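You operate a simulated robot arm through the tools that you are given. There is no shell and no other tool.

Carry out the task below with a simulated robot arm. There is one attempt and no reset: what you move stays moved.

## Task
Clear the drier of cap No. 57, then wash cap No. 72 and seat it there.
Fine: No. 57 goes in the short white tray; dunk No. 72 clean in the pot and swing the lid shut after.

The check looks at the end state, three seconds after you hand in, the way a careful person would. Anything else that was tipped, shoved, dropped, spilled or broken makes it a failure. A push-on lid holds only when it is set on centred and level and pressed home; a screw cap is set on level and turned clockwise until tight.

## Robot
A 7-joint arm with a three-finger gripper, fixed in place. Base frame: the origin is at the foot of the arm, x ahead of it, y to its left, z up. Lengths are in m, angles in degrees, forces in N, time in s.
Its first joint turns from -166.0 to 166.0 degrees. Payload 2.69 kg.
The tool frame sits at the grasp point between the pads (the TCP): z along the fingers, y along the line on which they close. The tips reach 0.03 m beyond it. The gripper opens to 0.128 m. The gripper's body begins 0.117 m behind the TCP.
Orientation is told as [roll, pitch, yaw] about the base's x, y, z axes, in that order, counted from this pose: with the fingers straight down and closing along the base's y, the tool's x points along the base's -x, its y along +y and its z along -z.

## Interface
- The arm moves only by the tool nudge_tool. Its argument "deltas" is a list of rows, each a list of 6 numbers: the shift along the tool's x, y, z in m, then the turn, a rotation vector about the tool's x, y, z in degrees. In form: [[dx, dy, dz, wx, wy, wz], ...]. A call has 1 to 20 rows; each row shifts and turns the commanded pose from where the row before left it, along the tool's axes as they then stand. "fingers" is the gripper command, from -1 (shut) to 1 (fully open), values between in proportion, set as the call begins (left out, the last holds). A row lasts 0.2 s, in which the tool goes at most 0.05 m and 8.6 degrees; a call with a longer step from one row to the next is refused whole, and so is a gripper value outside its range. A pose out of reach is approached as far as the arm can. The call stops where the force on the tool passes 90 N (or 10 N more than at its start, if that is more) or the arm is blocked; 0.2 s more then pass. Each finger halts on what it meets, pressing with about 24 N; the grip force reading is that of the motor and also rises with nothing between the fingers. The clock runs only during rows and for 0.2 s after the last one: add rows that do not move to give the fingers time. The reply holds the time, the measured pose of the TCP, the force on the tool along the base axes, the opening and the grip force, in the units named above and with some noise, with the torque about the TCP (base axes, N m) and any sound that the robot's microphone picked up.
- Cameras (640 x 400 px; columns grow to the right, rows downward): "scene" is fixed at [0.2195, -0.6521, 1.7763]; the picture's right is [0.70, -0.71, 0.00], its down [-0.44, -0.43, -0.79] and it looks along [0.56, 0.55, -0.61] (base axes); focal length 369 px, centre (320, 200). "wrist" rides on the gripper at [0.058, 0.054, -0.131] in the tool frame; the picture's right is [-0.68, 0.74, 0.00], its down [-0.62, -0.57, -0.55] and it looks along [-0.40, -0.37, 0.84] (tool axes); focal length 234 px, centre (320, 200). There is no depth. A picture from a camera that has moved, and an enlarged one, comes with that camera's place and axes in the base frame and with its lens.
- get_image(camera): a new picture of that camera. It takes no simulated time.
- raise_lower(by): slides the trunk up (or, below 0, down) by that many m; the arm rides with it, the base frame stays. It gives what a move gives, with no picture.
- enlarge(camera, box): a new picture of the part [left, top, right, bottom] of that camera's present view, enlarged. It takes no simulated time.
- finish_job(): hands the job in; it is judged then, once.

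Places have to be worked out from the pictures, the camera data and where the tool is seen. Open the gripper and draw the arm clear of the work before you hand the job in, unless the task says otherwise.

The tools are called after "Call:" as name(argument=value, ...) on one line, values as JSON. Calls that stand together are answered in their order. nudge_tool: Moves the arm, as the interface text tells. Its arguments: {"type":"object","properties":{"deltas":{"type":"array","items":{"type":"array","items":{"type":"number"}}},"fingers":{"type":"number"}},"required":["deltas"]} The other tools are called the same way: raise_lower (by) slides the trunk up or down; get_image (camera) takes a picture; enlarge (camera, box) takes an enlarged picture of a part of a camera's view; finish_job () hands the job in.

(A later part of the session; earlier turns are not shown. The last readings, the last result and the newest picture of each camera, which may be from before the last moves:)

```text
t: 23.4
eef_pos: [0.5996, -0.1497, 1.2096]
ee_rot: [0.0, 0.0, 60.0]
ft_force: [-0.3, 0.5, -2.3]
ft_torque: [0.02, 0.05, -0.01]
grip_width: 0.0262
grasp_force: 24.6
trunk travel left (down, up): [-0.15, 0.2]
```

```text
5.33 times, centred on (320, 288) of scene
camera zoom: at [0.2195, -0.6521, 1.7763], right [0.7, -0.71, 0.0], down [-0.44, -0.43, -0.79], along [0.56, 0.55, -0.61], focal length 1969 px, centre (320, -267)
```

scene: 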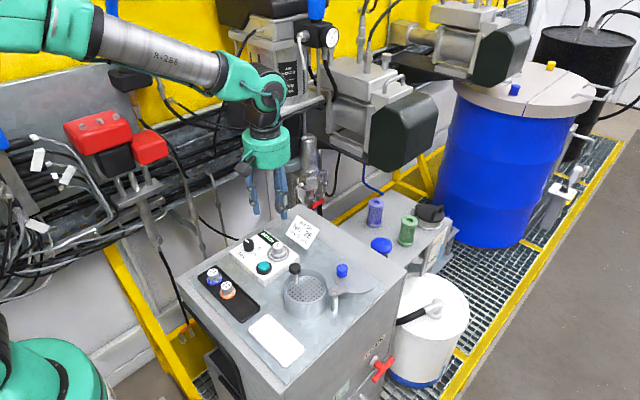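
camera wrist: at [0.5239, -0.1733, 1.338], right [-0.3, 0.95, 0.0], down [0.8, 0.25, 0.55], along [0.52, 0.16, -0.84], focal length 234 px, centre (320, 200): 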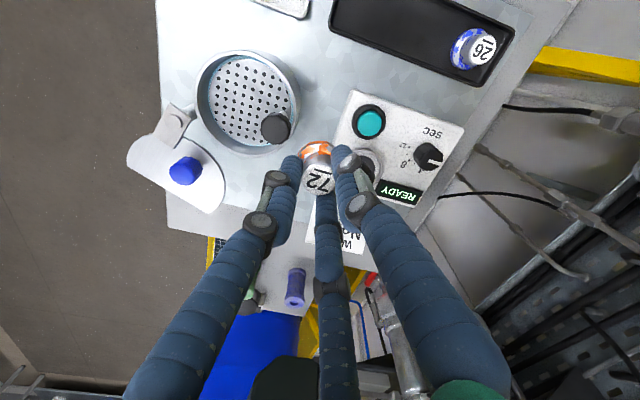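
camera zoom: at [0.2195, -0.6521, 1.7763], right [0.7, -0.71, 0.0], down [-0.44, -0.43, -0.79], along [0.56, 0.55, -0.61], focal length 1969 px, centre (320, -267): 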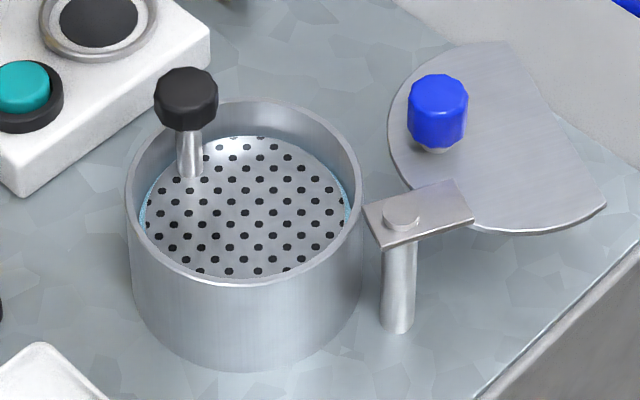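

The basket plate sits ~18 mm below the rim with the stem/knob on the +y side; I put the pot centre at about (0.596,-0.230), rim z≈1.08, plate ≈1.062. I move the cap over the free part of the plate and lower partway, watching clearance to the black knob.

Call:
nudge_tool(deltas=[[0.0255, -0.0132, 0, 0, 0, 0], [0.0255, -0.0132, 0, 0, 0, 0], [0.0254, -0.0131, 0, 0, 0, 0], [0, 0, 0.025, 0, 0, 0], [0, 0, 0.025, 0, 0, 0], [0, 0, 0, 0, 0, 0]])

Call:
get_image(camera="wrist")

Call:
enlarge(camera="scene", box=[240, 220, 400, 320])

Call:
enlarge(camera="wrist", box=[240, 60, 400, 200])

```text
t: 24.8
eef_pos: [0.5956, -0.2367, 1.1591]
ee_rot: [0.1, 0.0, 60.0]
ft_force: [0.9, -0.5, -1.5]
ft_torque: [-0.02, 0.05, -0.01]
grip_width: 0.0261
grasp_force: 23.9
trunk travel left (down, up): [-0.15, 0.2]
```

```text
taken
camera wrist: at [0.5197, -0.2596, 1.2881], right [-0.3, 0.95, 0.0], down [0.8, 0.25, 0.55], along [0.52, 0.16, -0.84], focal length 234 px, centre (320, 200)
```

wrist: 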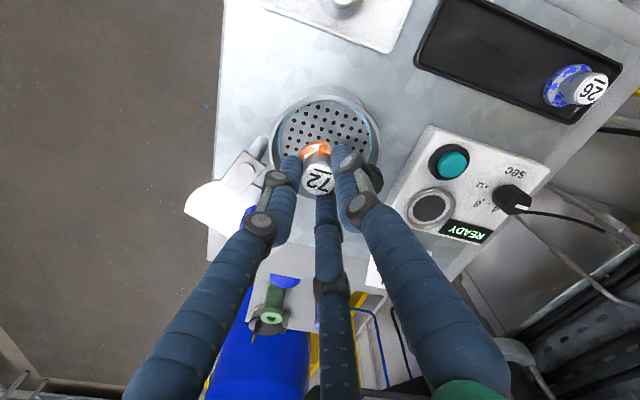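

```text
4.00 times, centred on (320, 270) of scene
camera zoom: at [0.2195, -0.6521, 1.7763], right [0.7, -0.71, 0.0], down [-0.44, -0.43, -0.79], along [0.56, 0.55, -0.61], focal length 1477 px, centre (320, -80)
```

zoom: 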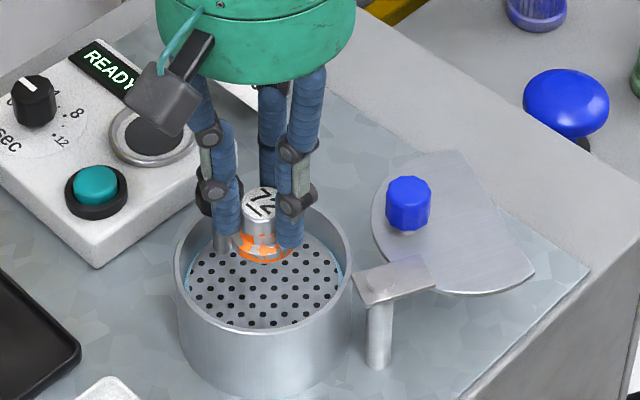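

```text
2.86 times, centred on (320, 130) of wrist
camera zoom: at [0.5197, -0.2596, 1.2881], right [-0.3, 0.95, 0.0], down [0.8, 0.25, 0.55], along [0.52, 0.16, -0.84], focal length 669 px, centre (320, 400)
```

zoom: 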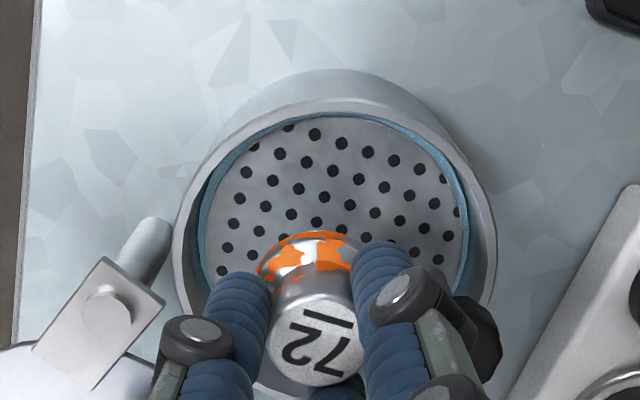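

The cap hangs over the free half of the plate, clear of the knob and rim. I shift 3 mm further from the stem and lower, first quickly then in small steps.

Call:
nudge_tool(deltas=[[0.0031, -0.0006, 0.012, 0, 0, 0], [0, 0, 0.012, 0, 0, 0], [0, 0, 0.01, 0, 0, 0], [0, 0, 0, 0, 0, 0]])

Call:
enlarge(camera="scene", box=[260, 240, 380, 315])

Call:
enlarge(camera="wrist", box=[240, 60, 400, 200])

```text
t: 25.8
eef_pos: [0.5941, -0.2386, 1.1264]
ee_rot: [0.0, -0.1, 59.9]
ft_force: [-0.1, -0.2, -1.0]
ft_torque: [-0.04, -0.02, 0.0]
grip_width: 0.0262
grasp_force: 23.7
trunk travel left (down, up): [-0.15, 0.2]
```

```text
5.33 times, centred on (320, 278) of scene
camera zoom: at [0.2195, -0.6521, 1.7763], right [0.7, -0.71, 0.0], down [-0.44, -0.43, -0.79], along [0.56, 0.55, -0.61], focal length 1969 px, centre (320, -213)
```

zoom: 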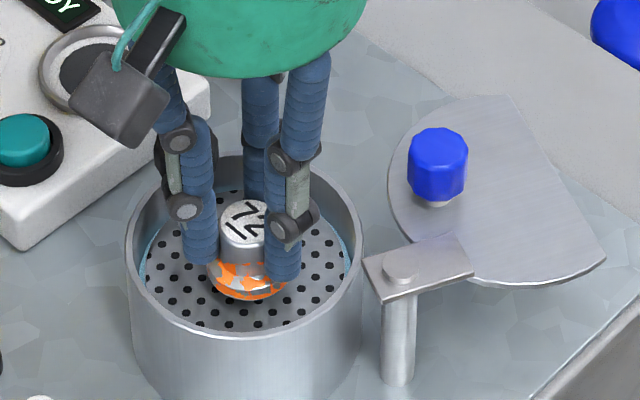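

```text
2.86 times, centred on (320, 130) of wrist
camera zoom: at [0.5186, -0.2621, 1.2542], right [-0.3, 0.95, 0.0], down [0.8, 0.25, 0.55], along [0.52, 0.16, -0.84], focal length 669 px, centre (320, 400)
```

zoom: 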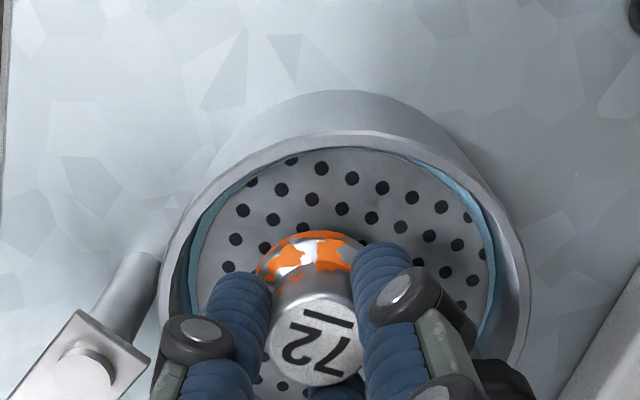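

No contact yet and clear of the knob. I lower in small steps onto the plate.

Call:
nudge_tool(deltas=[[0, 0, 0.005, 0, 0, 0], [0, 0, 0.004, 0, 0, 0], [0, 0, 0, 0, 0, 0]])

Call:
nudge_tool(deltas=[[0, 0, 0.004, 0, 0, 0], [0, 0, 0, 0, 0, 0]])

Call:
enlarge(camera="scene", box=[260, 240, 380, 315])

```text
t: 26.6
eef_pos: [0.5937, -0.2387, 1.1156]
ee_rot: [0.0, 0.0, 60.0]
ft_force: [0.0, -0.2, -1.5]
ft_torque: [-0.01, 0.0, 0.02]
grip_width: 0.0261
grasp_force: 24.1
trunk travel left (down, up): [-0.15, 0.2]
```

```text
t: 27.2
eef_pos: [0.5936, -0.2394, 1.1134]
ee_rot: [0.1, 0.0, 59.9]
ft_force: [0.2, -0.6, 0.8]
ft_torque: [0.02, 0.05, -0.03]
grip_width: 0.0262
grasp_force: 23.9
trunk travel left (down, up): [-0.15, 0.2]
```

```text
5.33 times, centred on (320, 278) of scene
camera zoom: at [0.2195, -0.6521, 1.7763], right [0.7, -0.71, 0.0], down [-0.44, -0.43, -0.79], along [0.56, 0.55, -0.61], focal length 1969 px, centre (320, -213)
```

zoom: 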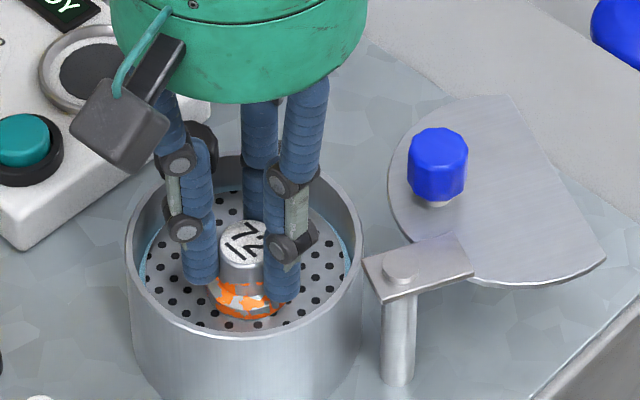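

The force has risen slightly, suggesting first contact with a soft plate. I go 3 mm further to confirm.

Call:
nudge_tool(deltas=[[0, 0, 0.003, 0, 0, 0], [0, 0, 0, 0, 0, 0], [0, 0, 0, 0, 0, 0]])

Call:
enlarge(camera="scene", box=[280, 250, 360, 300])

```text
t: 28.0
eef_pos: [0.5935, -0.2399, 1.1096]
ee_rot: [0.0, 0.0, 59.9]
ft_force: [0.7, 1.2, 1.2]
ft_torque: [0.01, 0.02, 0.02]
grip_width: 0.0261
grasp_force: 24.2
trunk travel left (down, up): [-0.15, 0.2]
```

```text
8.00 times, centred on (320, 275) of scene
camera zoom: at [0.2195, -0.6521, 1.7763], right [0.7, -0.71, 0.0], down [-0.44, -0.43, -0.79], along [0.56, 0.55, -0.61], focal length 2954 px, centre (320, -400)
```

zoom: 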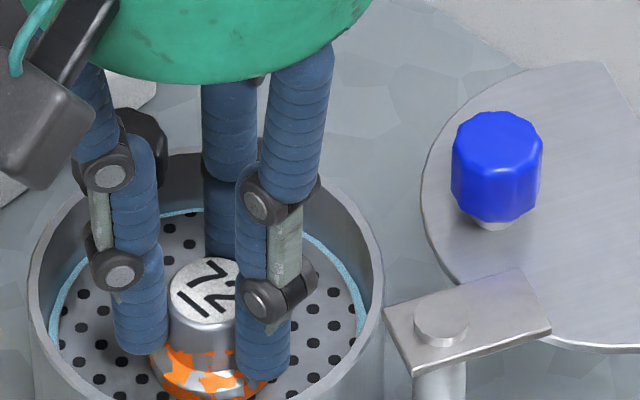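

The plate yields softly (about 3 N), so it is spring-carried, and the cap is resting on it. I ease up 2 mm and open the fingers just enough to release.

Call:
nudge_tool(deltas=[[0, 0, -0.002, 0, 0, 0], [0, 0, 0, 0, 0, 0], [0, 0, 0, 0, 0, 0]], fingers=-0.32)

Call:
enlarge(camera="scene", box=[280, 250, 360, 300])

Call:
enlarge(camera="wrist", box=[220, 60, 420, 230])

```text
t: 28.8
eef_pos: [0.5943, -0.2391, 1.1106]
ee_rot: [0.0, 0.0, 60.0]
ft_force: [-0.1, 0.6, -0.8]
ft_torque: [-0.01, 0.02, 0.04]
grip_width: 0.0435
grasp_force: 0.1
trunk travel left (down, up): [-0.15, 0.2]
```

```text
8.00 times, centred on (320, 275) of scene
camera zoom: at [0.2195, -0.6521, 1.7763], right [0.7, -0.71, 0.0], down [-0.44, -0.43, -0.79], along [0.56, 0.55, -0.61], focal length 2954 px, centre (320, -400)
```

zoom: 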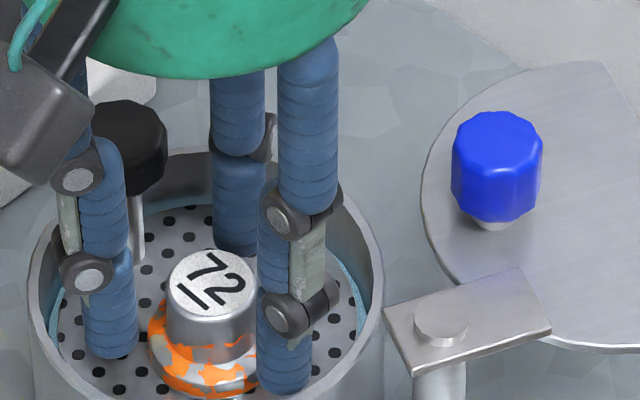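

```text
2.35 times, centred on (320, 145) of wrist
camera zoom: at [0.5176, -0.262, 1.2401], right [-0.3, 0.95, 0.0], down [0.8, 0.25, 0.55], along [0.52, 0.16, -0.84], focal length 551 px, centre (320, 329)
```

zoom: 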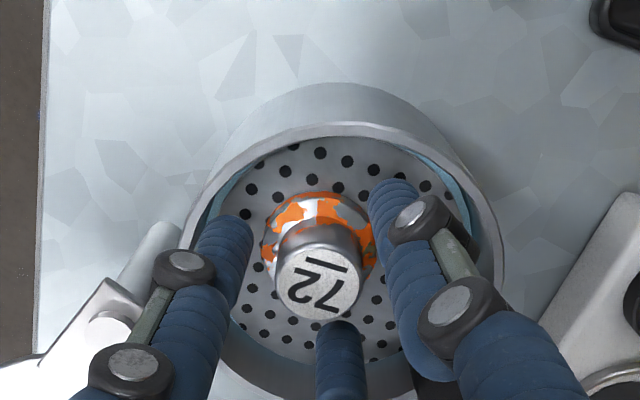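

Cap 72 stands free on the plate. I raise straight up, close the fingers in the air and look for the exact knob position.

Call:
nudge_tool(deltas=[[0, 0, -0.012, 0, 0, 0], [0, 0, -0.03, 0, 0, 0], [0, 0, -0.03, 0, 0, 0], [0, 0, -0.025, 0, 0, 0], [0, 0, 0, 0, 0, 0]])

Call:
nudge_tool(deltas=[[-0.02, 0.012, 0, 0, 0, 0], [-0.02, 0.011, 0, 0, 0, 0], [0, 0, 0, 0, 0, 0], [0, 0, 0, 0, 0, 0]], fingers=-1)

Call:
get_image(camera="wrist")

Call:
enlarge(camera="wrist", box=[220, 60, 420, 230])

Call:
enlarge(camera="scene", box=[260, 220, 380, 295])

```text
t: 30.0
eef_pos: [0.5944, -0.2402, 1.2081]
ee_rot: [0.1, 0.0, 60.0]
ft_force: [0.0, 0.1, -0.4]
ft_torque: [0.01, 0.03, 0.01]
grip_width: 0.0435
grasp_force: 0.1
trunk travel left (down, up): [-0.15, 0.2]
```

```text
t: 31.0
eef_pos: [0.593, -0.1951, 1.2088]
ee_rot: [0.0, 0.0, 60.0]
ft_force: [0.1, -0.8, -0.6]
ft_torque: [-0.01, 0.0, 0.01]
grip_width: 0.0023
grasp_force: 24.5
trunk travel left (down, up): [-0.15, 0.2]
```

```text
taken
camera wrist: at [0.5175, -0.2172, 1.337], right [-0.3, 0.95, 0.0], down [0.8, 0.25, 0.55], along [0.52, 0.16, -0.84], focal length 234 px, centre (320, 200)
```

wrist: 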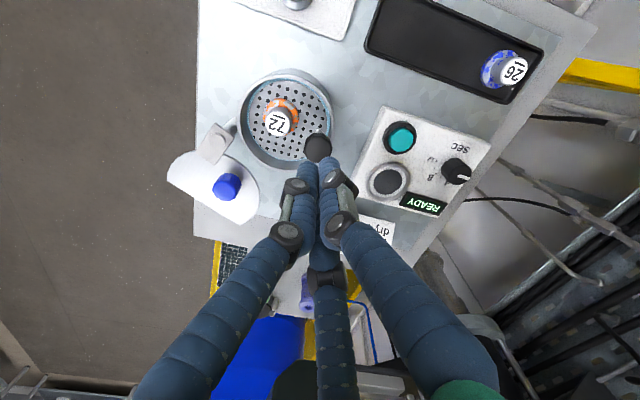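

```text
2.35 times, centred on (320, 145) of wrist
camera zoom: at [0.5175, -0.2172, 1.337], right [-0.3, 0.95, 0.0], down [0.8, 0.25, 0.55], along [0.52, 0.16, -0.84], focal length 551 px, centre (320, 329)
```

zoom: 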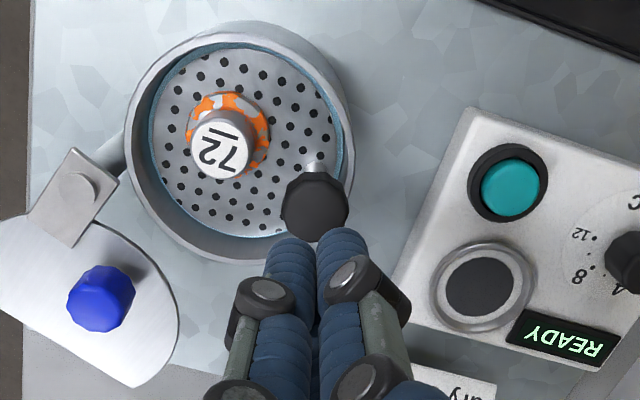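

```text
5.33 times, centred on (320, 258) of scene
camera zoom: at [0.2195, -0.6521, 1.7763], right [0.7, -0.71, 0.0], down [-0.44, -0.43, -0.79], along [0.56, 0.55, -0.61], focal length 1969 px, centre (320, -107)
```

zoom: 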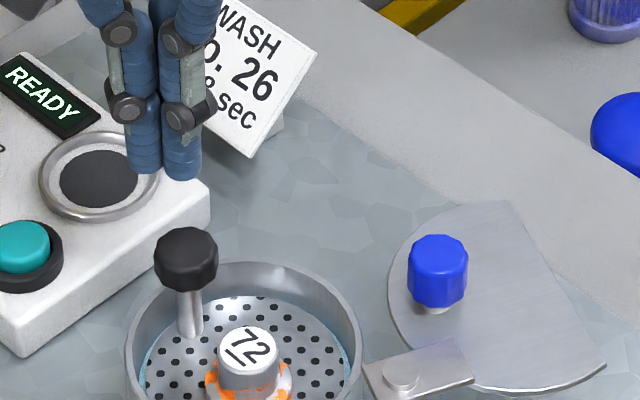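

Knob centre comes out at (0.597,-0.195), top z≈1.12; cap 72 stands steady at (0.594,-0.239). I align the closed fingertips over the knob and come down to just above it.

Call:
nudge_tool(deltas=[[0.0007, -0.0027, 0.02, 0, 0, 0], [0, 0, 0.022, 0, 0, 0], [0, 0, 0.01, 0, 0, 0], [0, 0, 0, 0, 0, 0]])

Call:
enlarge(camera="scene", box=[260, 220, 380, 295])

Call:
enlarge(camera="wrist", box=[220, 60, 420, 230])

```text
t: 32.0
eef_pos: [0.5962, -0.1956, 1.1559]
ee_rot: [0.0, 0.1, 59.9]
ft_force: [0.3, -0.5, -0.1]
ft_torque: [0.01, 0.04, 0.01]
grip_width: 0.0024
grasp_force: 24.3
trunk travel left (down, up): [-0.15, 0.2]
```

```text
5.33 times, centred on (320, 258) of scene
camera zoom: at [0.2195, -0.6521, 1.7763], right [0.7, -0.71, 0.0], down [-0.44, -0.43, -0.79], along [0.56, 0.55, -0.61], focal length 1969 px, centre (320, -107)
```

zoom: 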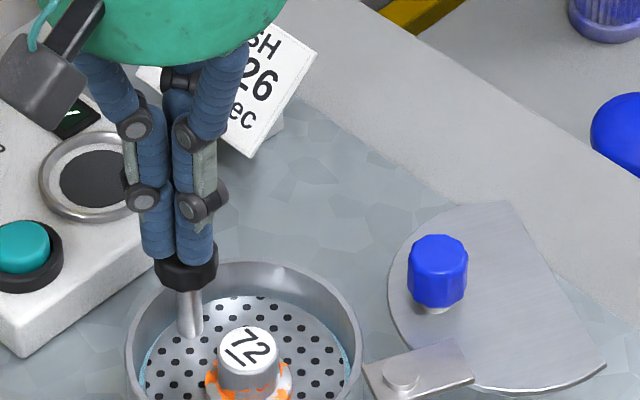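

```text
2.35 times, centred on (320, 145) of wrist
camera zoom: at [0.5199, -0.219, 1.2846], right [-0.3, 0.95, 0.0], down [0.8, 0.25, 0.55], along [0.52, 0.16, -0.84], focal length 551 px, centre (320, 329)
```

zoom: 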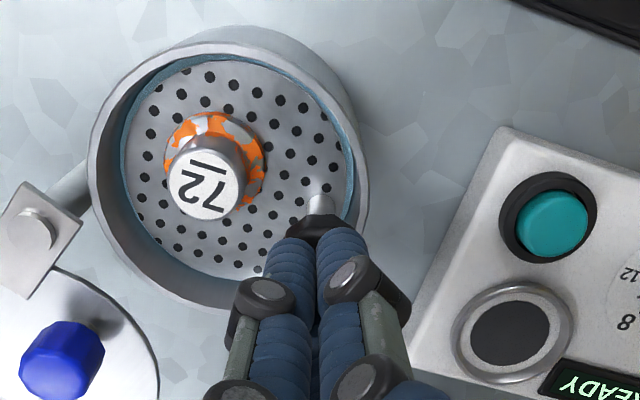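

The fingertips are centred right above the knob. I press down in small steps and watch the force and the plate.

Call:
nudge_tool(deltas=[[0, 0, 0.004, 0, 0, 0], [0, 0, 0.004, 0, 0, 0], [0, 0, 0.004, 0, 0, 0], [0, 0, 0, 0, 0, 0]])

Call:
enlarge(camera="scene", box=[260, 220, 380, 295])

```text
t: 33.0
eef_pos: [0.5968, -0.1959, 1.145]
ee_rot: [-0.1, 0.1, 60.0]
ft_force: [0.6, -1.0, 0.8]
ft_torque: [0.0, -0.01, -0.03]
grip_width: 0.002
grasp_force: 24.1
trunk travel left (down, up): [-0.15, 0.2]
```

```text
5.33 times, centred on (320, 258) of scene
camera zoom: at [0.2195, -0.6521, 1.7763], right [0.7, -0.71, 0.0], down [-0.44, -0.43, -0.79], along [0.56, 0.55, -0.61], focal length 1969 px, centre (320, -107)
```

zoom: 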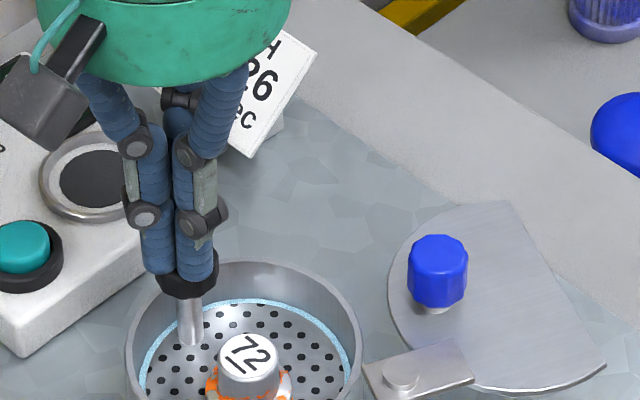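

The plate starts sinking with the cap, with little force. I press further.

Call:
nudge_tool(deltas=[[0, 0, 0.004, 0, 0, 0], [0, 0, 0.004, 0, 0, 0], [0, 0, 0.004, 0, 0, 0], [0, 0, 0, 0, 0, 0]])

Call:
enlarge(camera="scene", box=[260, 220, 380, 295])

Call:
enlarge(camera="wrist", box=[220, 60, 420, 230])

```text
t: 34.0
eef_pos: [0.5953, -0.1948, 1.1331]
ee_rot: [-0.1, 0.1, 60.0]
ft_force: [-1.2, -0.8, 2.5]
ft_torque: [0.05, -0.04, 0.04]
grip_width: 0.0023
grasp_force: 23.7
trunk travel left (down, up): [-0.15, 0.2]
```

```text
5.33 times, centred on (320, 258) of scene
camera zoom: at [0.2195, -0.6521, 1.7763], right [0.7, -0.71, 0.0], down [-0.44, -0.43, -0.79], along [0.56, 0.55, -0.61], focal length 1969 px, centre (320, -107)
```

zoom: 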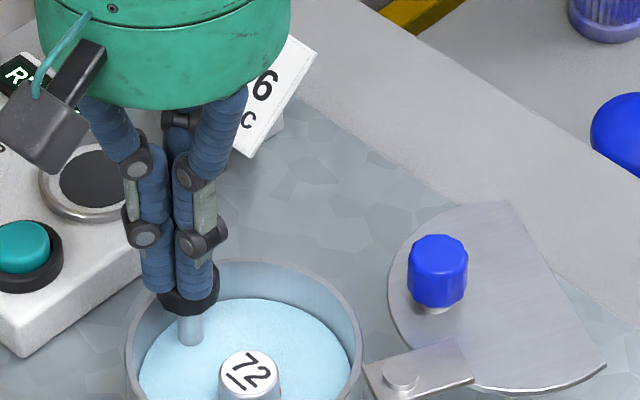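

```text
2.35 times, centred on (320, 145) of wrist
camera zoom: at [0.5197, -0.218, 1.2617], right [-0.3, 0.95, 0.0], down [0.8, 0.25, 0.55], along [0.52, 0.16, -0.84], focal length 551 px, centre (320, 329)
```

zoom: 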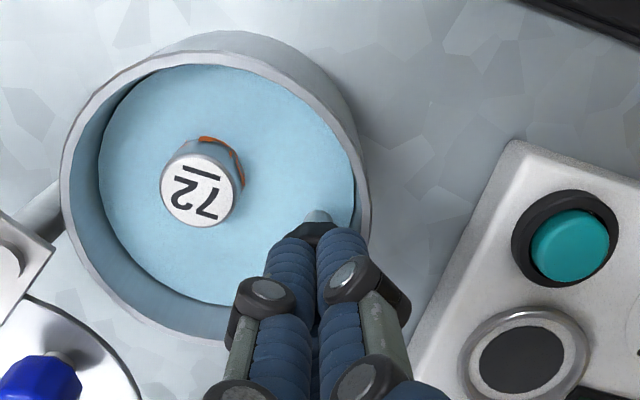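

The plate is now under the blue liquid and the flange is nearly submerged. I press further toward the bottom.

Call:
nudge_tool(deltas=[[0, 0, 0.004, 0, 0, 0], [0, 0, 0.004, 0, 0, 0], [0, 0, 0.003, 0, 0, 0], [0, 0, 0, 0, 0, 0]])

Call:
enlarge(camera="scene", box=[260, 220, 380, 295])

Call:
enlarge(camera="wrist", box=[220, 60, 420, 230])

```text
t: 35.0
eef_pos: [0.5966, -0.1949, 1.1224]
ee_rot: [0.0, -0.1, 60.1]
ft_force: [0.8, -1.0, 4.1]
ft_torque: [-0.01, -0.01, -0.03]
grip_width: 0.0021
grasp_force: 23.1
trunk travel left (down, up): [-0.15, 0.2]
```

```text
5.33 times, centred on (320, 258) of scene
camera zoom: at [0.2195, -0.6521, 1.7763], right [0.7, -0.71, 0.0], down [-0.44, -0.43, -0.79], along [0.56, 0.55, -0.61], focal length 1969 px, centre (320, -107)
```

zoom: 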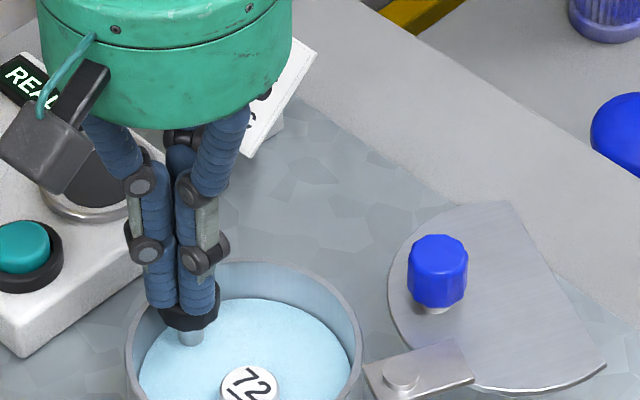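

```text
2.35 times, centred on (320, 145) of wrist
camera zoom: at [0.5203, -0.2182, 1.2512], right [-0.3, 0.95, 0.0], down [0.8, 0.25, 0.55], along [0.52, 0.16, -0.84], focal length 551 px, centre (320, 329)
```

zoom: 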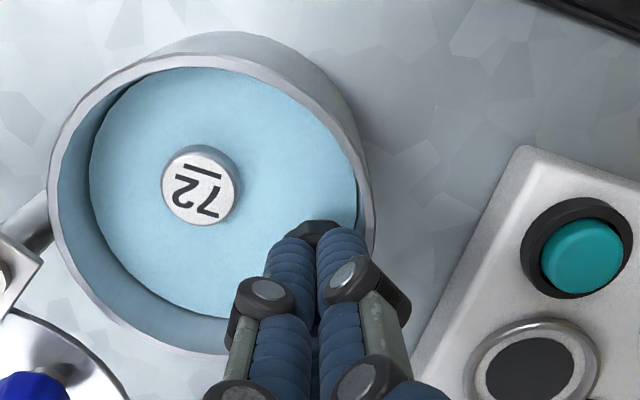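

Only about the top few millimetres remain above the liquid. I keep pressing gently in 2–3 mm steps.

Call:
nudge_tool(deltas=[[0, 0, 0.003, 0, 0, 0], [0, 0, 0.002, 0, 0, 0], [0, 0, 0, 0, 0, 0]])

Call:
enlarge(camera="wrist", box=[220, 60, 420, 230])

Call:
enlarge(camera="scene", box=[270, 240, 350, 290])

```text
t: 35.8
eef_pos: [0.5952, -0.1949, 1.1166]
ee_rot: [0.0, 0.0, 60.0]
ft_force: [0.2, -0.5, 3.2]
ft_torque: [-0.01, -0.1, -0.05]
grip_width: 0.0022
grasp_force: 23.6
trunk travel left (down, up): [-0.15, 0.2]
```

```text
2.35 times, centred on (320, 145) of wrist
camera zoom: at [0.5199, -0.218, 1.246], right [-0.3, 0.95, 0.0], down [0.8, 0.25, 0.55], along [0.52, 0.16, -0.84], focal length 551 px, centre (320, 329)
```

zoom: 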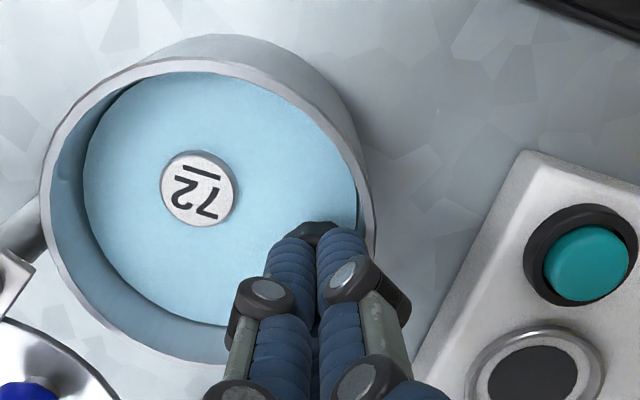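

```text
8.00 times, centred on (310, 265) of scene
camera zoom: at [0.2195, -0.6521, 1.7763], right [0.7, -0.71, 0.0], down [-0.44, -0.43, -0.79], along [0.56, 0.55, -0.61], focal length 2954 px, centre (400, -320)
```

zoom: 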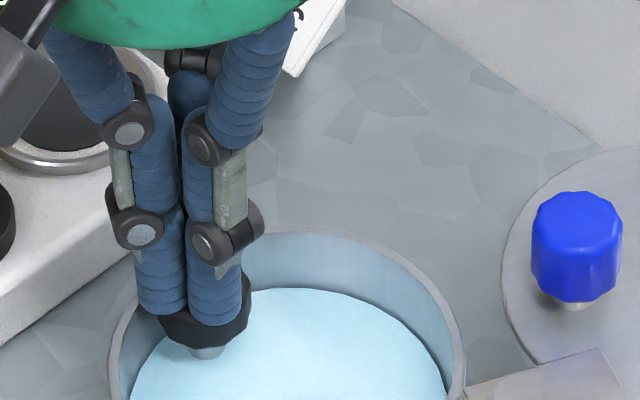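

The cap's top is almost level with the liquid. I press a few millimetres more.

Call:
nudge_tool(deltas=[[0, 0, 0.003, 0, 0, 0], [0, 0, 0.002, 0, 0, 0], [0, 0, 0, 0, 0, 0]])

Call:
enlarge(camera="wrist", box=[220, 60, 420, 230])

Call:
enlarge(camera="scene", box=[270, 240, 350, 290])

```text
t: 36.6
eef_pos: [0.5953, -0.1954, 1.1141]
ee_rot: [-0.2, 0.0, 60.0]
ft_force: [-0.7, 1.4, 25.2]
ft_torque: [0.04, 0.0, 0.0]
grip_width: 0.0059
grasp_force: 31.0
trunk travel left (down, up): [-0.15, 0.2]
```

```text
2.35 times, centred on (320, 145) of wrist
camera zoom: at [0.5194, -0.2178, 1.2427], right [-0.3, 0.95, 0.0], down [0.8, 0.25, 0.55], along [0.53, 0.16, -0.83], focal length 551 px, centre (320, 329)
```

zoom: 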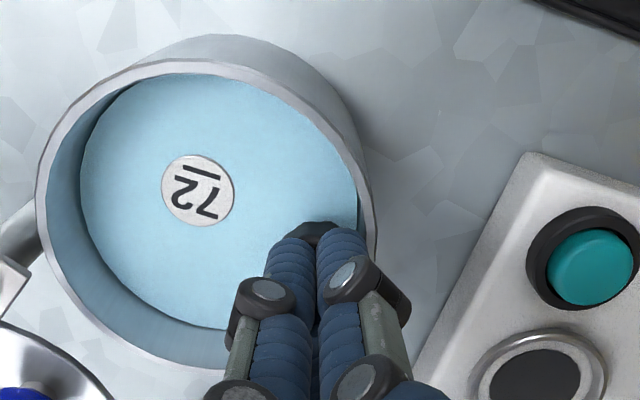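

```text
8.00 times, centred on (310, 265) of scene
camera zoom: at [0.2195, -0.6521, 1.7763], right [0.7, -0.71, 0.0], down [-0.44, -0.43, -0.79], along [0.56, 0.55, -0.61], focal length 2954 px, centre (400, -320)
```

zoom: 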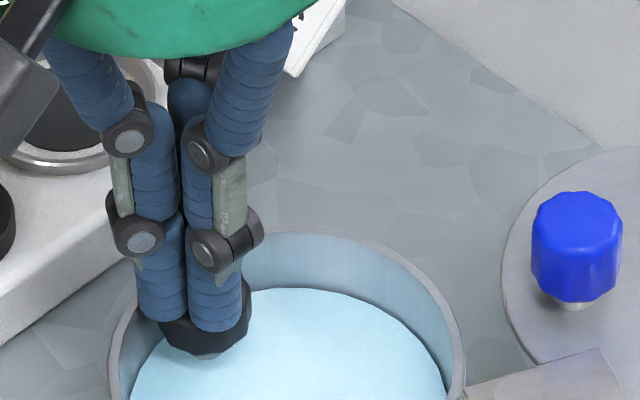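

The force jumped to 25 N: the plunger is at its bottom stop and the cap is submerged up to its flat top. I ease 1 mm and hold there for a few seconds.

Call:
nudge_tool(deltas=[[0, 0, -0.001, 0, 0, 0], [0, 0, 0, 0, 0, 0], [0, 0, 0, 0, 0, 0], [0, 0, 0, 0, 0, 0], [0, 0, 0, 0, 0, 0], [0, 0, 0, 0, 0, 0], [0, 0, 0, 0, 0, 0], [0, 0, 0, 0, 0, 0], [0, 0, 0, 0, 0, 0], [0, 0, 0, 0, 0, 0], [0, 0, 0, 0, 0, 0], [0, 0, 0, 0, 0, 0], [0, 0, 0, 0, 0, 0], [0, 0, 0, 0, 0, 0], [0, 0, 0, 0, 0, 0], [0, 0, 0, 0, 0, 0], [0, 0, 0, 0, 0, 0], [0, 0, 0, 0, 0, 0], [0, 0, 0, 0, 0, 0], [0, 0, 0, 0, 0, 0]])

Call:
enlarge(camera="wrist", box=[220, 60, 420, 230])

```text
t: 40.8
eef_pos: [0.5964, -0.1951, 1.1142]
ee_rot: [0.0, 0.0, 60.0]
ft_force: [-1.0, -5.3, 22.3]
ft_torque: [-0.13, -0.07, 0.01]
grip_width: 0.0058
grasp_force: 31.2
trunk travel left (down, up): [-0.15, 0.2]
```

```text
2.35 times, centred on (320, 145) of wrist
camera zoom: at [0.5197, -0.2177, 1.2428], right [-0.3, 0.95, 0.0], down [0.8, 0.25, 0.55], along [0.52, 0.16, -0.84], focal length 551 px, centre (320, 329)
```

zoom: 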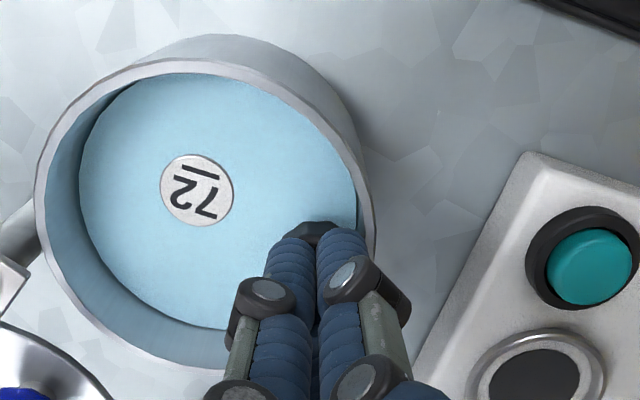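

I've held it about four seconds. I raise slowly, letting the spring bring the plate up, and check the cap.

Call:
nudge_tool(deltas=[[0, 0, -0.003, 0, 0, 0], [0, 0, -0.004, 0, 0, 0], [0, 0, -0.004, 0, 0, 0], [0, 0, -0.004, 0, 0, 0], [0, 0, -0.004, 0, 0, 0], [0, 0, -0.004, 0, 0, 0], [0, 0, -0.004, 0, 0, 0], [0, 0, -0.004, 0, 0, 0], [0, 0, -0.004, 0, 0, 0], [0, 0, -0.004, 0, 0, 0], [0, 0, -0.004, 0, 0, 0], [0, 0, 0, 0, 0, 0]])

Call:
enlarge(camera="wrist", box=[220, 60, 420, 230])

Call:
enlarge(camera="scene", box=[270, 240, 370, 315])

```text
t: 43.4
eef_pos: [0.5974, -0.1956, 1.1557]
ee_rot: [0.0, 0.0, 60.0]
ft_force: [0.1, 0.2, 0.2]
ft_torque: [0.01, 0.0, 0.01]
grip_width: 0.0022
grasp_force: 31.1
trunk travel left (down, up): [-0.15, 0.2]
```

```text
2.35 times, centred on (320, 145) of wrist
camera zoom: at [0.5204, -0.2186, 1.2851], right [-0.3, 0.95, 0.0], down [0.8, 0.25, 0.55], along [0.52, 0.16, -0.84], focal length 551 px, centre (320, 329)
```

zoom: 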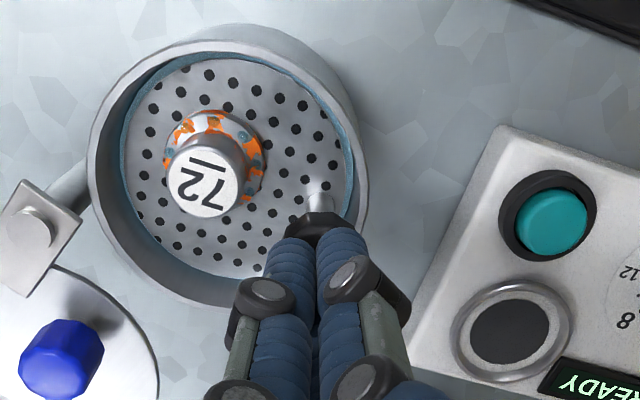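

```text
5.33 times, centred on (320, 278) of scene
camera zoom: at [0.2195, -0.6521, 1.7763], right [0.7, -0.71, 0.0], down [-0.44, -0.43, -0.79], along [0.56, 0.55, -0.61], focal length 1969 px, centre (320, -213)
```

zoom: 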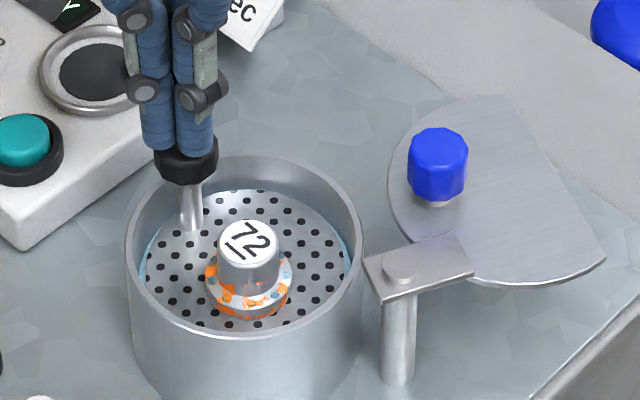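

The dirt has shrunk but orange specks remain, so more dunks are needed. I do two more dunk strokes and look again.

Call:
nudge_tool(deltas=[[0, 0, 0.007, 0, 0, 0], [0, 0, 0.008, 0, 0, 0], [0, 0, 0.008, 0, 0, 0], [0, 0, 0.008, 0, 0, 0], [0, 0, 0.007, 0, 0, 0], [0, 0, 0.005, 0, 0, 0], [0, 0, 0, 0, 0, 0], [0, 0, 0, 0, 0, 0], [0, 0, 0, 0, 0, 0], [0, 0, 0, 0, 0, 0], [0, 0, 0, 0, 0, 0], [0, 0, 0, 0, 0, 0], [0, 0, -0.006, 0, 0, 0], [0, 0, -0.007, 0, 0, 0], [0, 0, -0.007, 0, 0, 0], [0, 0, -0.007, 0, 0, 0], [0, 0, -0.006, 0, 0, 0], [0, 0, -0.005, 0, 0, 0], [0, 0, -0.005, 0, 0, 0], [0, 0, 0, 0, 0, 0]])

Call:
enlarge(camera="wrist", box=[260, 80, 340, 150])

Call:
enlarge(camera="scene", box=[290, 260, 350, 305])

```text
t: 47.6
eef_pos: [0.5955, -0.1947, 1.1558]
ee_rot: [0.0, 0.0, 59.9]
ft_force: [-0.1, 0.3, 0.5]
ft_torque: [-0.02, -0.03, -0.04]
grip_width: 0.002
grasp_force: 31.6
trunk travel left (down, up): [-0.15, 0.2]
```

```text
5.71 times, centred on (300, 115) of wrist
camera zoom: at [0.5202, -0.2177, 1.2849], right [-0.3, 0.95, 0.0], down [0.8, 0.25, 0.55], along [0.52, 0.16, -0.84], focal length 1338 px, centre (434, 686)
```

zoom: 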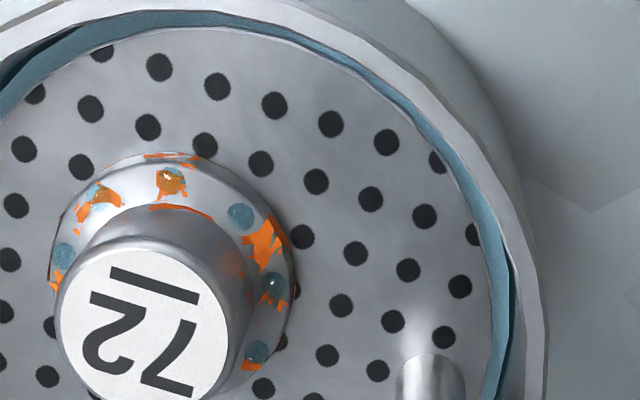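

```text
8.89 times, centred on (320, 282) of scene
camera zoom: at [0.2195, -0.6521, 1.7763], right [0.7, -0.71, 0.0], down [-0.44, -0.43, -0.79], along [0.56, 0.55, -0.61], focal length 3282 px, centre (320, -533)
```

zoom: 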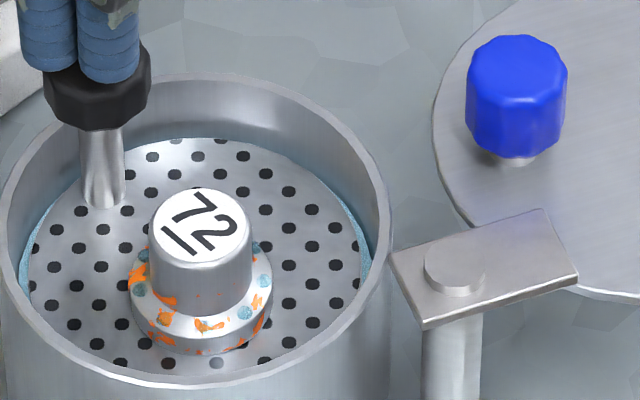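

Cleaner again (droplets and smaller specks), so each dunk takes some off. I repeat the stroke.

Call:
nudge_tool(deltas=[[0, 0, 0.007, 0, 0, 0], [0, 0, 0.008, 0, 0, 0], [0, 0, 0.008, 0, 0, 0], [0, 0, 0.008, 0, 0, 0], [0, 0, 0.007, 0, 0, 0], [0, 0, 0.005, 0, 0, 0], [0, 0, 0, 0, 0, 0], [0, 0, 0, 0, 0, 0], [0, 0, 0, 0, 0, 0], [0, 0, 0, 0, 0, 0], [0, 0, 0, 0, 0, 0], [0, 0, 0, 0, 0, 0], [0, 0, -0.006, 0, 0, 0], [0, 0, -0.007, 0, 0, 0], [0, 0, -0.007, 0, 0, 0], [0, 0, -0.007, 0, 0, 0], [0, 0, -0.006, 0, 0, 0], [0, 0, -0.005, 0, 0, 0], [0, 0, -0.005, 0, 0, 0], [0, 0, 0, 0, 0, 0]])

Call:
nudge_tool(deltas=[[0, 0, 0.007, 0, 0, 0], [0, 0, 0.008, 0, 0, 0], [0, 0, 0.008, 0, 0, 0], [0, 0, 0.008, 0, 0, 0], [0, 0, 0.007, 0, 0, 0], [0, 0, 0.005, 0, 0, 0], [0, 0, 0, 0, 0, 0], [0, 0, 0, 0, 0, 0], [0, 0, 0, 0, 0, 0], [0, 0, 0, 0, 0, 0], [0, 0, 0, 0, 0, 0], [0, 0, 0, 0, 0, 0], [0, 0, -0.006, 0, 0, 0], [0, 0, -0.007, 0, 0, 0], [0, 0, -0.007, 0, 0, 0], [0, 0, -0.007, 0, 0, 0], [0, 0, -0.006, 0, 0, 0], [0, 0, -0.005, 0, 0, 0], [0, 0, -0.005, 0, 0, 0], [0, 0, 0, 0, 0, 0]])

Call:
enlarge(camera="wrist", box=[250, 80, 330, 150])

Call:
enlarge(camera="scene", box=[290, 260, 350, 305])

```text
t: 51.8
eef_pos: [0.596, -0.1948, 1.1571]
ee_rot: [0.0, 0.0, 60.0]
ft_force: [0.5, -0.9, -0.7]
ft_torque: [0.05, -0.04, -0.01]
grip_width: 0.0017
grasp_force: 31.5
trunk travel left (down, up): [-0.15, 0.2]
```

```text
t: 56.0
eef_pos: [0.596, -0.1945, 1.1548]
ee_rot: [0.1, 0.1, 60.0]
ft_force: [-0.6, 1.1, 0.0]
ft_torque: [0.01, 0.03, 0.02]
grip_width: 0.0021
grasp_force: 31.4
trunk travel left (down, up): [-0.15, 0.2]
```

```text
5.71 times, centred on (290, 115) of wrist
camera zoom: at [0.5199, -0.2182, 1.2838], right [-0.3, 0.95, 0.0], down [0.8, 0.25, 0.55], along [0.52, 0.16, -0.84], focal length 1338 px, centre (491, 686)
```

zoom: 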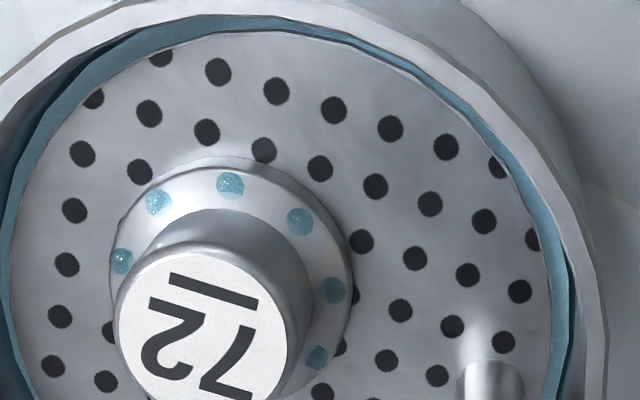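

```text
8.89 times, centred on (320, 282) of scene
camera zoom: at [0.2195, -0.6521, 1.7763], right [0.7, -0.71, 0.0], down [-0.44, -0.43, -0.79], along [0.56, 0.55, -0.61], focal length 3282 px, centre (320, -533)
```

zoom: 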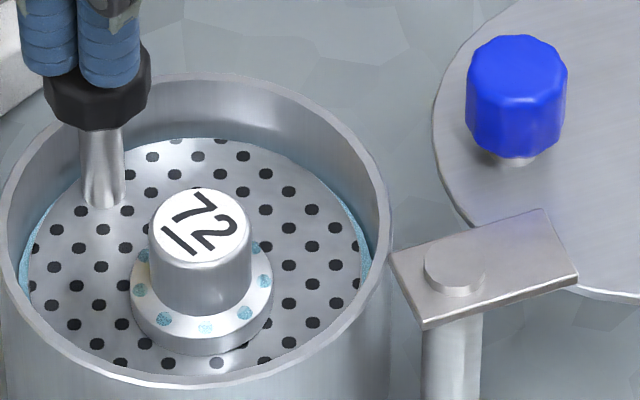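

No. 72 is now clean, only clear droplets remain on it. I rise, open the fingers and go back over the cap.

Call:
nudge_tool(deltas=[[0, 0, -0.02, 0, 0, 0], [0, 0, -0.033, 0, 0, 0], [0.0197, -0.0099, 0, 0, 0, 0], [0.0197, -0.0099, 0, 0, 0, 0], [0, 0, 0, 0, 0, 0]])

Call:
nudge_tool(deltas=[[0, 0, 0, 0, 0, 0], [0, 0, 0.02, 0, 0, 0], [0, 0, 0.015, 0, 0, 0], [0, 0, 0, 0, 0, 0]], fingers=-0.25)

Call:
get_image(camera="wrist")

Call:
enlarge(camera="wrist", box=[240, 80, 400, 200])

Call:
enlarge(camera="scene", box=[260, 230, 380, 305])

```text
t: 57.2
eef_pos: [0.5933, -0.2402, 1.2083]
ee_rot: [0.0, 0.0, 59.9]
ft_force: [-0.2, 0.0, -0.6]
ft_torque: [0.06, 0.01, -0.01]
grip_width: 0.0022
grasp_force: 31.8
trunk travel left (down, up): [-0.15, 0.2]
```

```text
t: 58.2
eef_pos: [0.5927, -0.2387, 1.1739]
ee_rot: [-0.1, 0.0, 60.0]
ft_force: [0.5, -0.2, 0.2]
ft_torque: [-0.01, 0.05, -0.02]
grip_width: 0.0479
grasp_force: 0.1
trunk travel left (down, up): [-0.15, 0.2]
```

```text
taken
camera wrist: at [0.5168, -0.2617, 1.3022], right [-0.3, 0.95, 0.0], down [0.8, 0.25, 0.55], along [0.52, 0.16, -0.84], focal length 234 px, centre (320, 200)
```

wrist: 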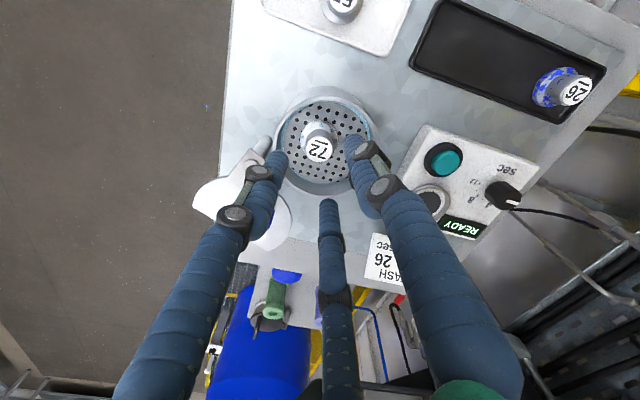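

```text
3.33 times, centred on (320, 140) of wrist
camera zoom: at [0.5168, -0.2617, 1.3022], right [-0.3, 0.95, 0.0], down [0.8, 0.25, 0.55], along [0.52, 0.16, -0.84], focal length 781 px, centre (320, 400)
```

zoom: 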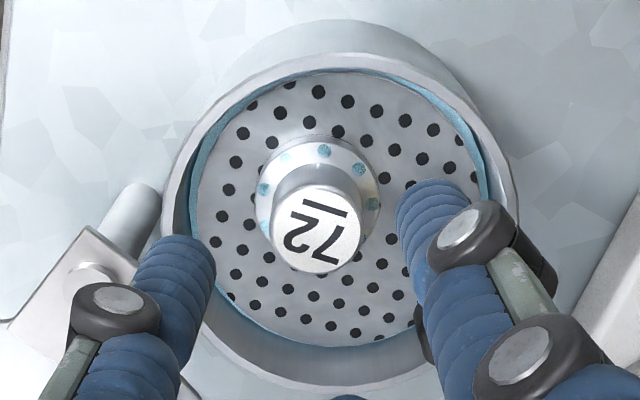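

```text
5.33 times, centred on (320, 268) of scene
camera zoom: at [0.2195, -0.6521, 1.7763], right [0.7, -0.71, 0.0], down [-0.44, -0.43, -0.79], along [0.56, 0.55, -0.61], focal length 1969 px, centre (320, -160)
```

zoom: 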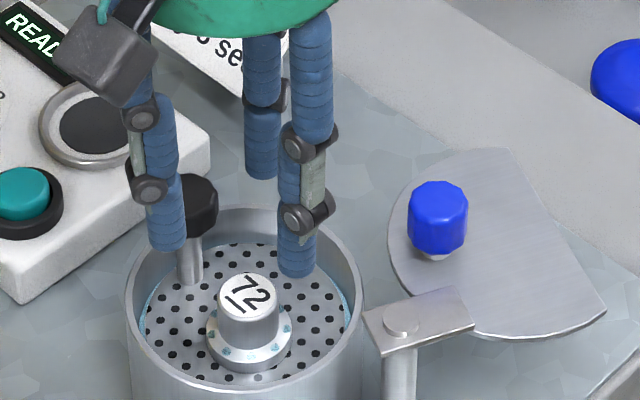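

The cap is centred under the tool. I descend to the same grip height as before and close.

Call:
nudge_tool(deltas=[[0, 0, 0.02, 0, 0, 0], [0, 0, 0.016, 0, 0, 0], [0, 0, 0.013, 0, 0, 0], [0, 0, 0.012, 0, 0, 0], [0, 0, 0, 0, 0, 0]])

Call:
enlarge(camera="scene", box=[280, 250, 360, 300])

Call:
enlarge(camera="wrist", box=[240, 80, 400, 220])

```text
t: 59.4
eef_pos: [0.5933, -0.2392, 1.1128]
ee_rot: [0.0, 0.0, 60.0]
ft_force: [0.5, 0.7, -0.7]
ft_torque: [-0.01, -0.01, 0.01]
grip_width: 0.048
grasp_force: 0.1
trunk travel left (down, up): [-0.15, 0.2]
```

```text
8.00 times, centred on (320, 275) of scene
camera zoom: at [0.2195, -0.6521, 1.7763], right [0.7, -0.71, 0.0], down [-0.44, -0.43, -0.79], along [0.56, 0.55, -0.61], focal length 2954 px, centre (320, -400)
```

zoom: 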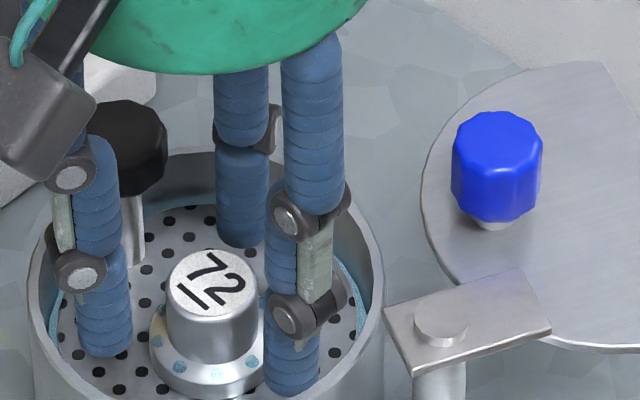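

```text
2.86 times, centred on (320, 150) of wrist
camera zoom: at [0.5178, -0.2626, 1.2419], right [-0.3, 0.95, 0.0], down [0.8, 0.25, 0.55], along [0.52, 0.16, -0.84], focal length 669 px, centre (320, 343)
```

zoom: 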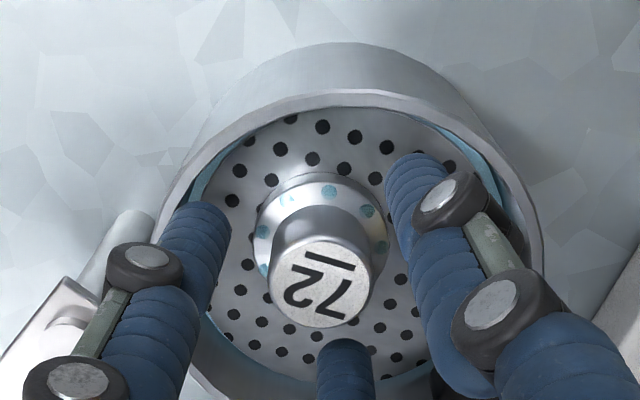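

Fingers are around the cap without touching the rim or knob. I close and lift straight out.

Call:
nudge_tool(deltas=[[0, 0, 0, 0, 0, 0], [0, 0, 0, 0, 0, 0], [0, 0, 0, 0, 0, 0], [0, 0, 0, 0, 0, 0]], fingers=-1)

Call:
nudge_tool(deltas=[[0, 0, -0.01, 0, 0, 0], [0, 0, -0.02, 0, 0, 0], [0, 0, -0.03, 0, 0, 0], [0, 0, -0.037, 0, 0, 0], [0, 0, 0, 0, 0, 0]])

Call:
enlarge(camera="scene", box=[240, 190, 400, 290])

Call:
get_image(camera="wrist")

```text
t: 60.4
eef_pos: [0.5939, -0.2395, 1.1138]
ee_rot: [0.0, 0.0, 60.0]
ft_force: [-0.7, -0.5, -0.7]
ft_torque: [-0.06, 0.0, -0.03]
grip_width: 0.026
grasp_force: 24.3
trunk travel left (down, up): [-0.15, 0.2]
```

```text
t: 61.6
eef_pos: [0.5932, -0.2402, 1.2106]
ee_rot: [0.0, 0.0, 60.0]
ft_force: [-1.3, 0.6, -0.7]
ft_torque: [-0.01, -0.04, 0.02]
grip_width: 0.0263
grasp_force: 23.7
trunk travel left (down, up): [-0.15, 0.2]
```

```text
4.00 times, centred on (320, 240) of scene
camera zoom: at [0.2195, -0.6521, 1.7763], right [0.7, -0.71, 0.0], down [-0.44, -0.43, -0.79], along [0.56, 0.55, -0.61], focal length 1477 px, centre (320, 40)
```

zoom: 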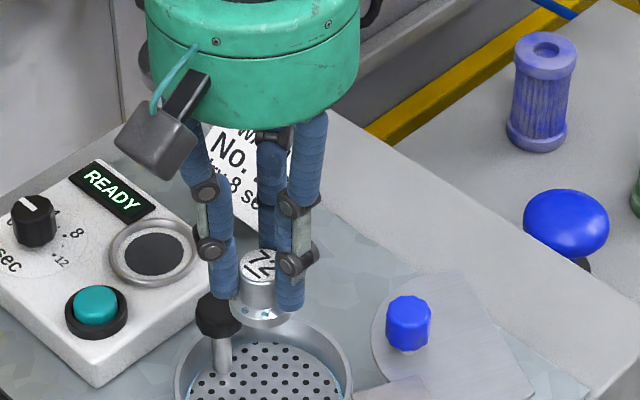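

```text
taken
camera wrist: at [0.5169, -0.2634, 1.3398], right [-0.3, 0.95, 0.0], down [0.8, 0.25, 0.55], along [0.52, 0.16, -0.84], focal length 234 px, centre (320, 200)
```

wrist: 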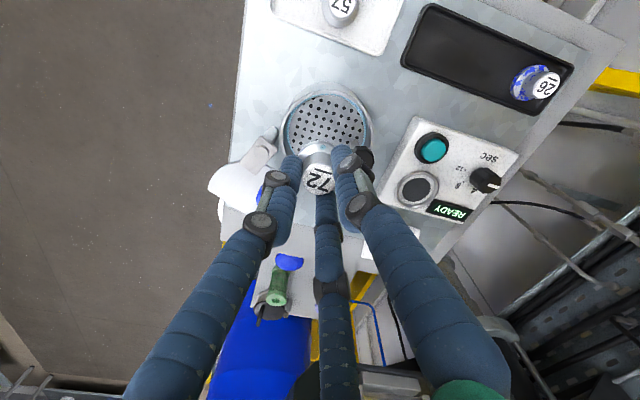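

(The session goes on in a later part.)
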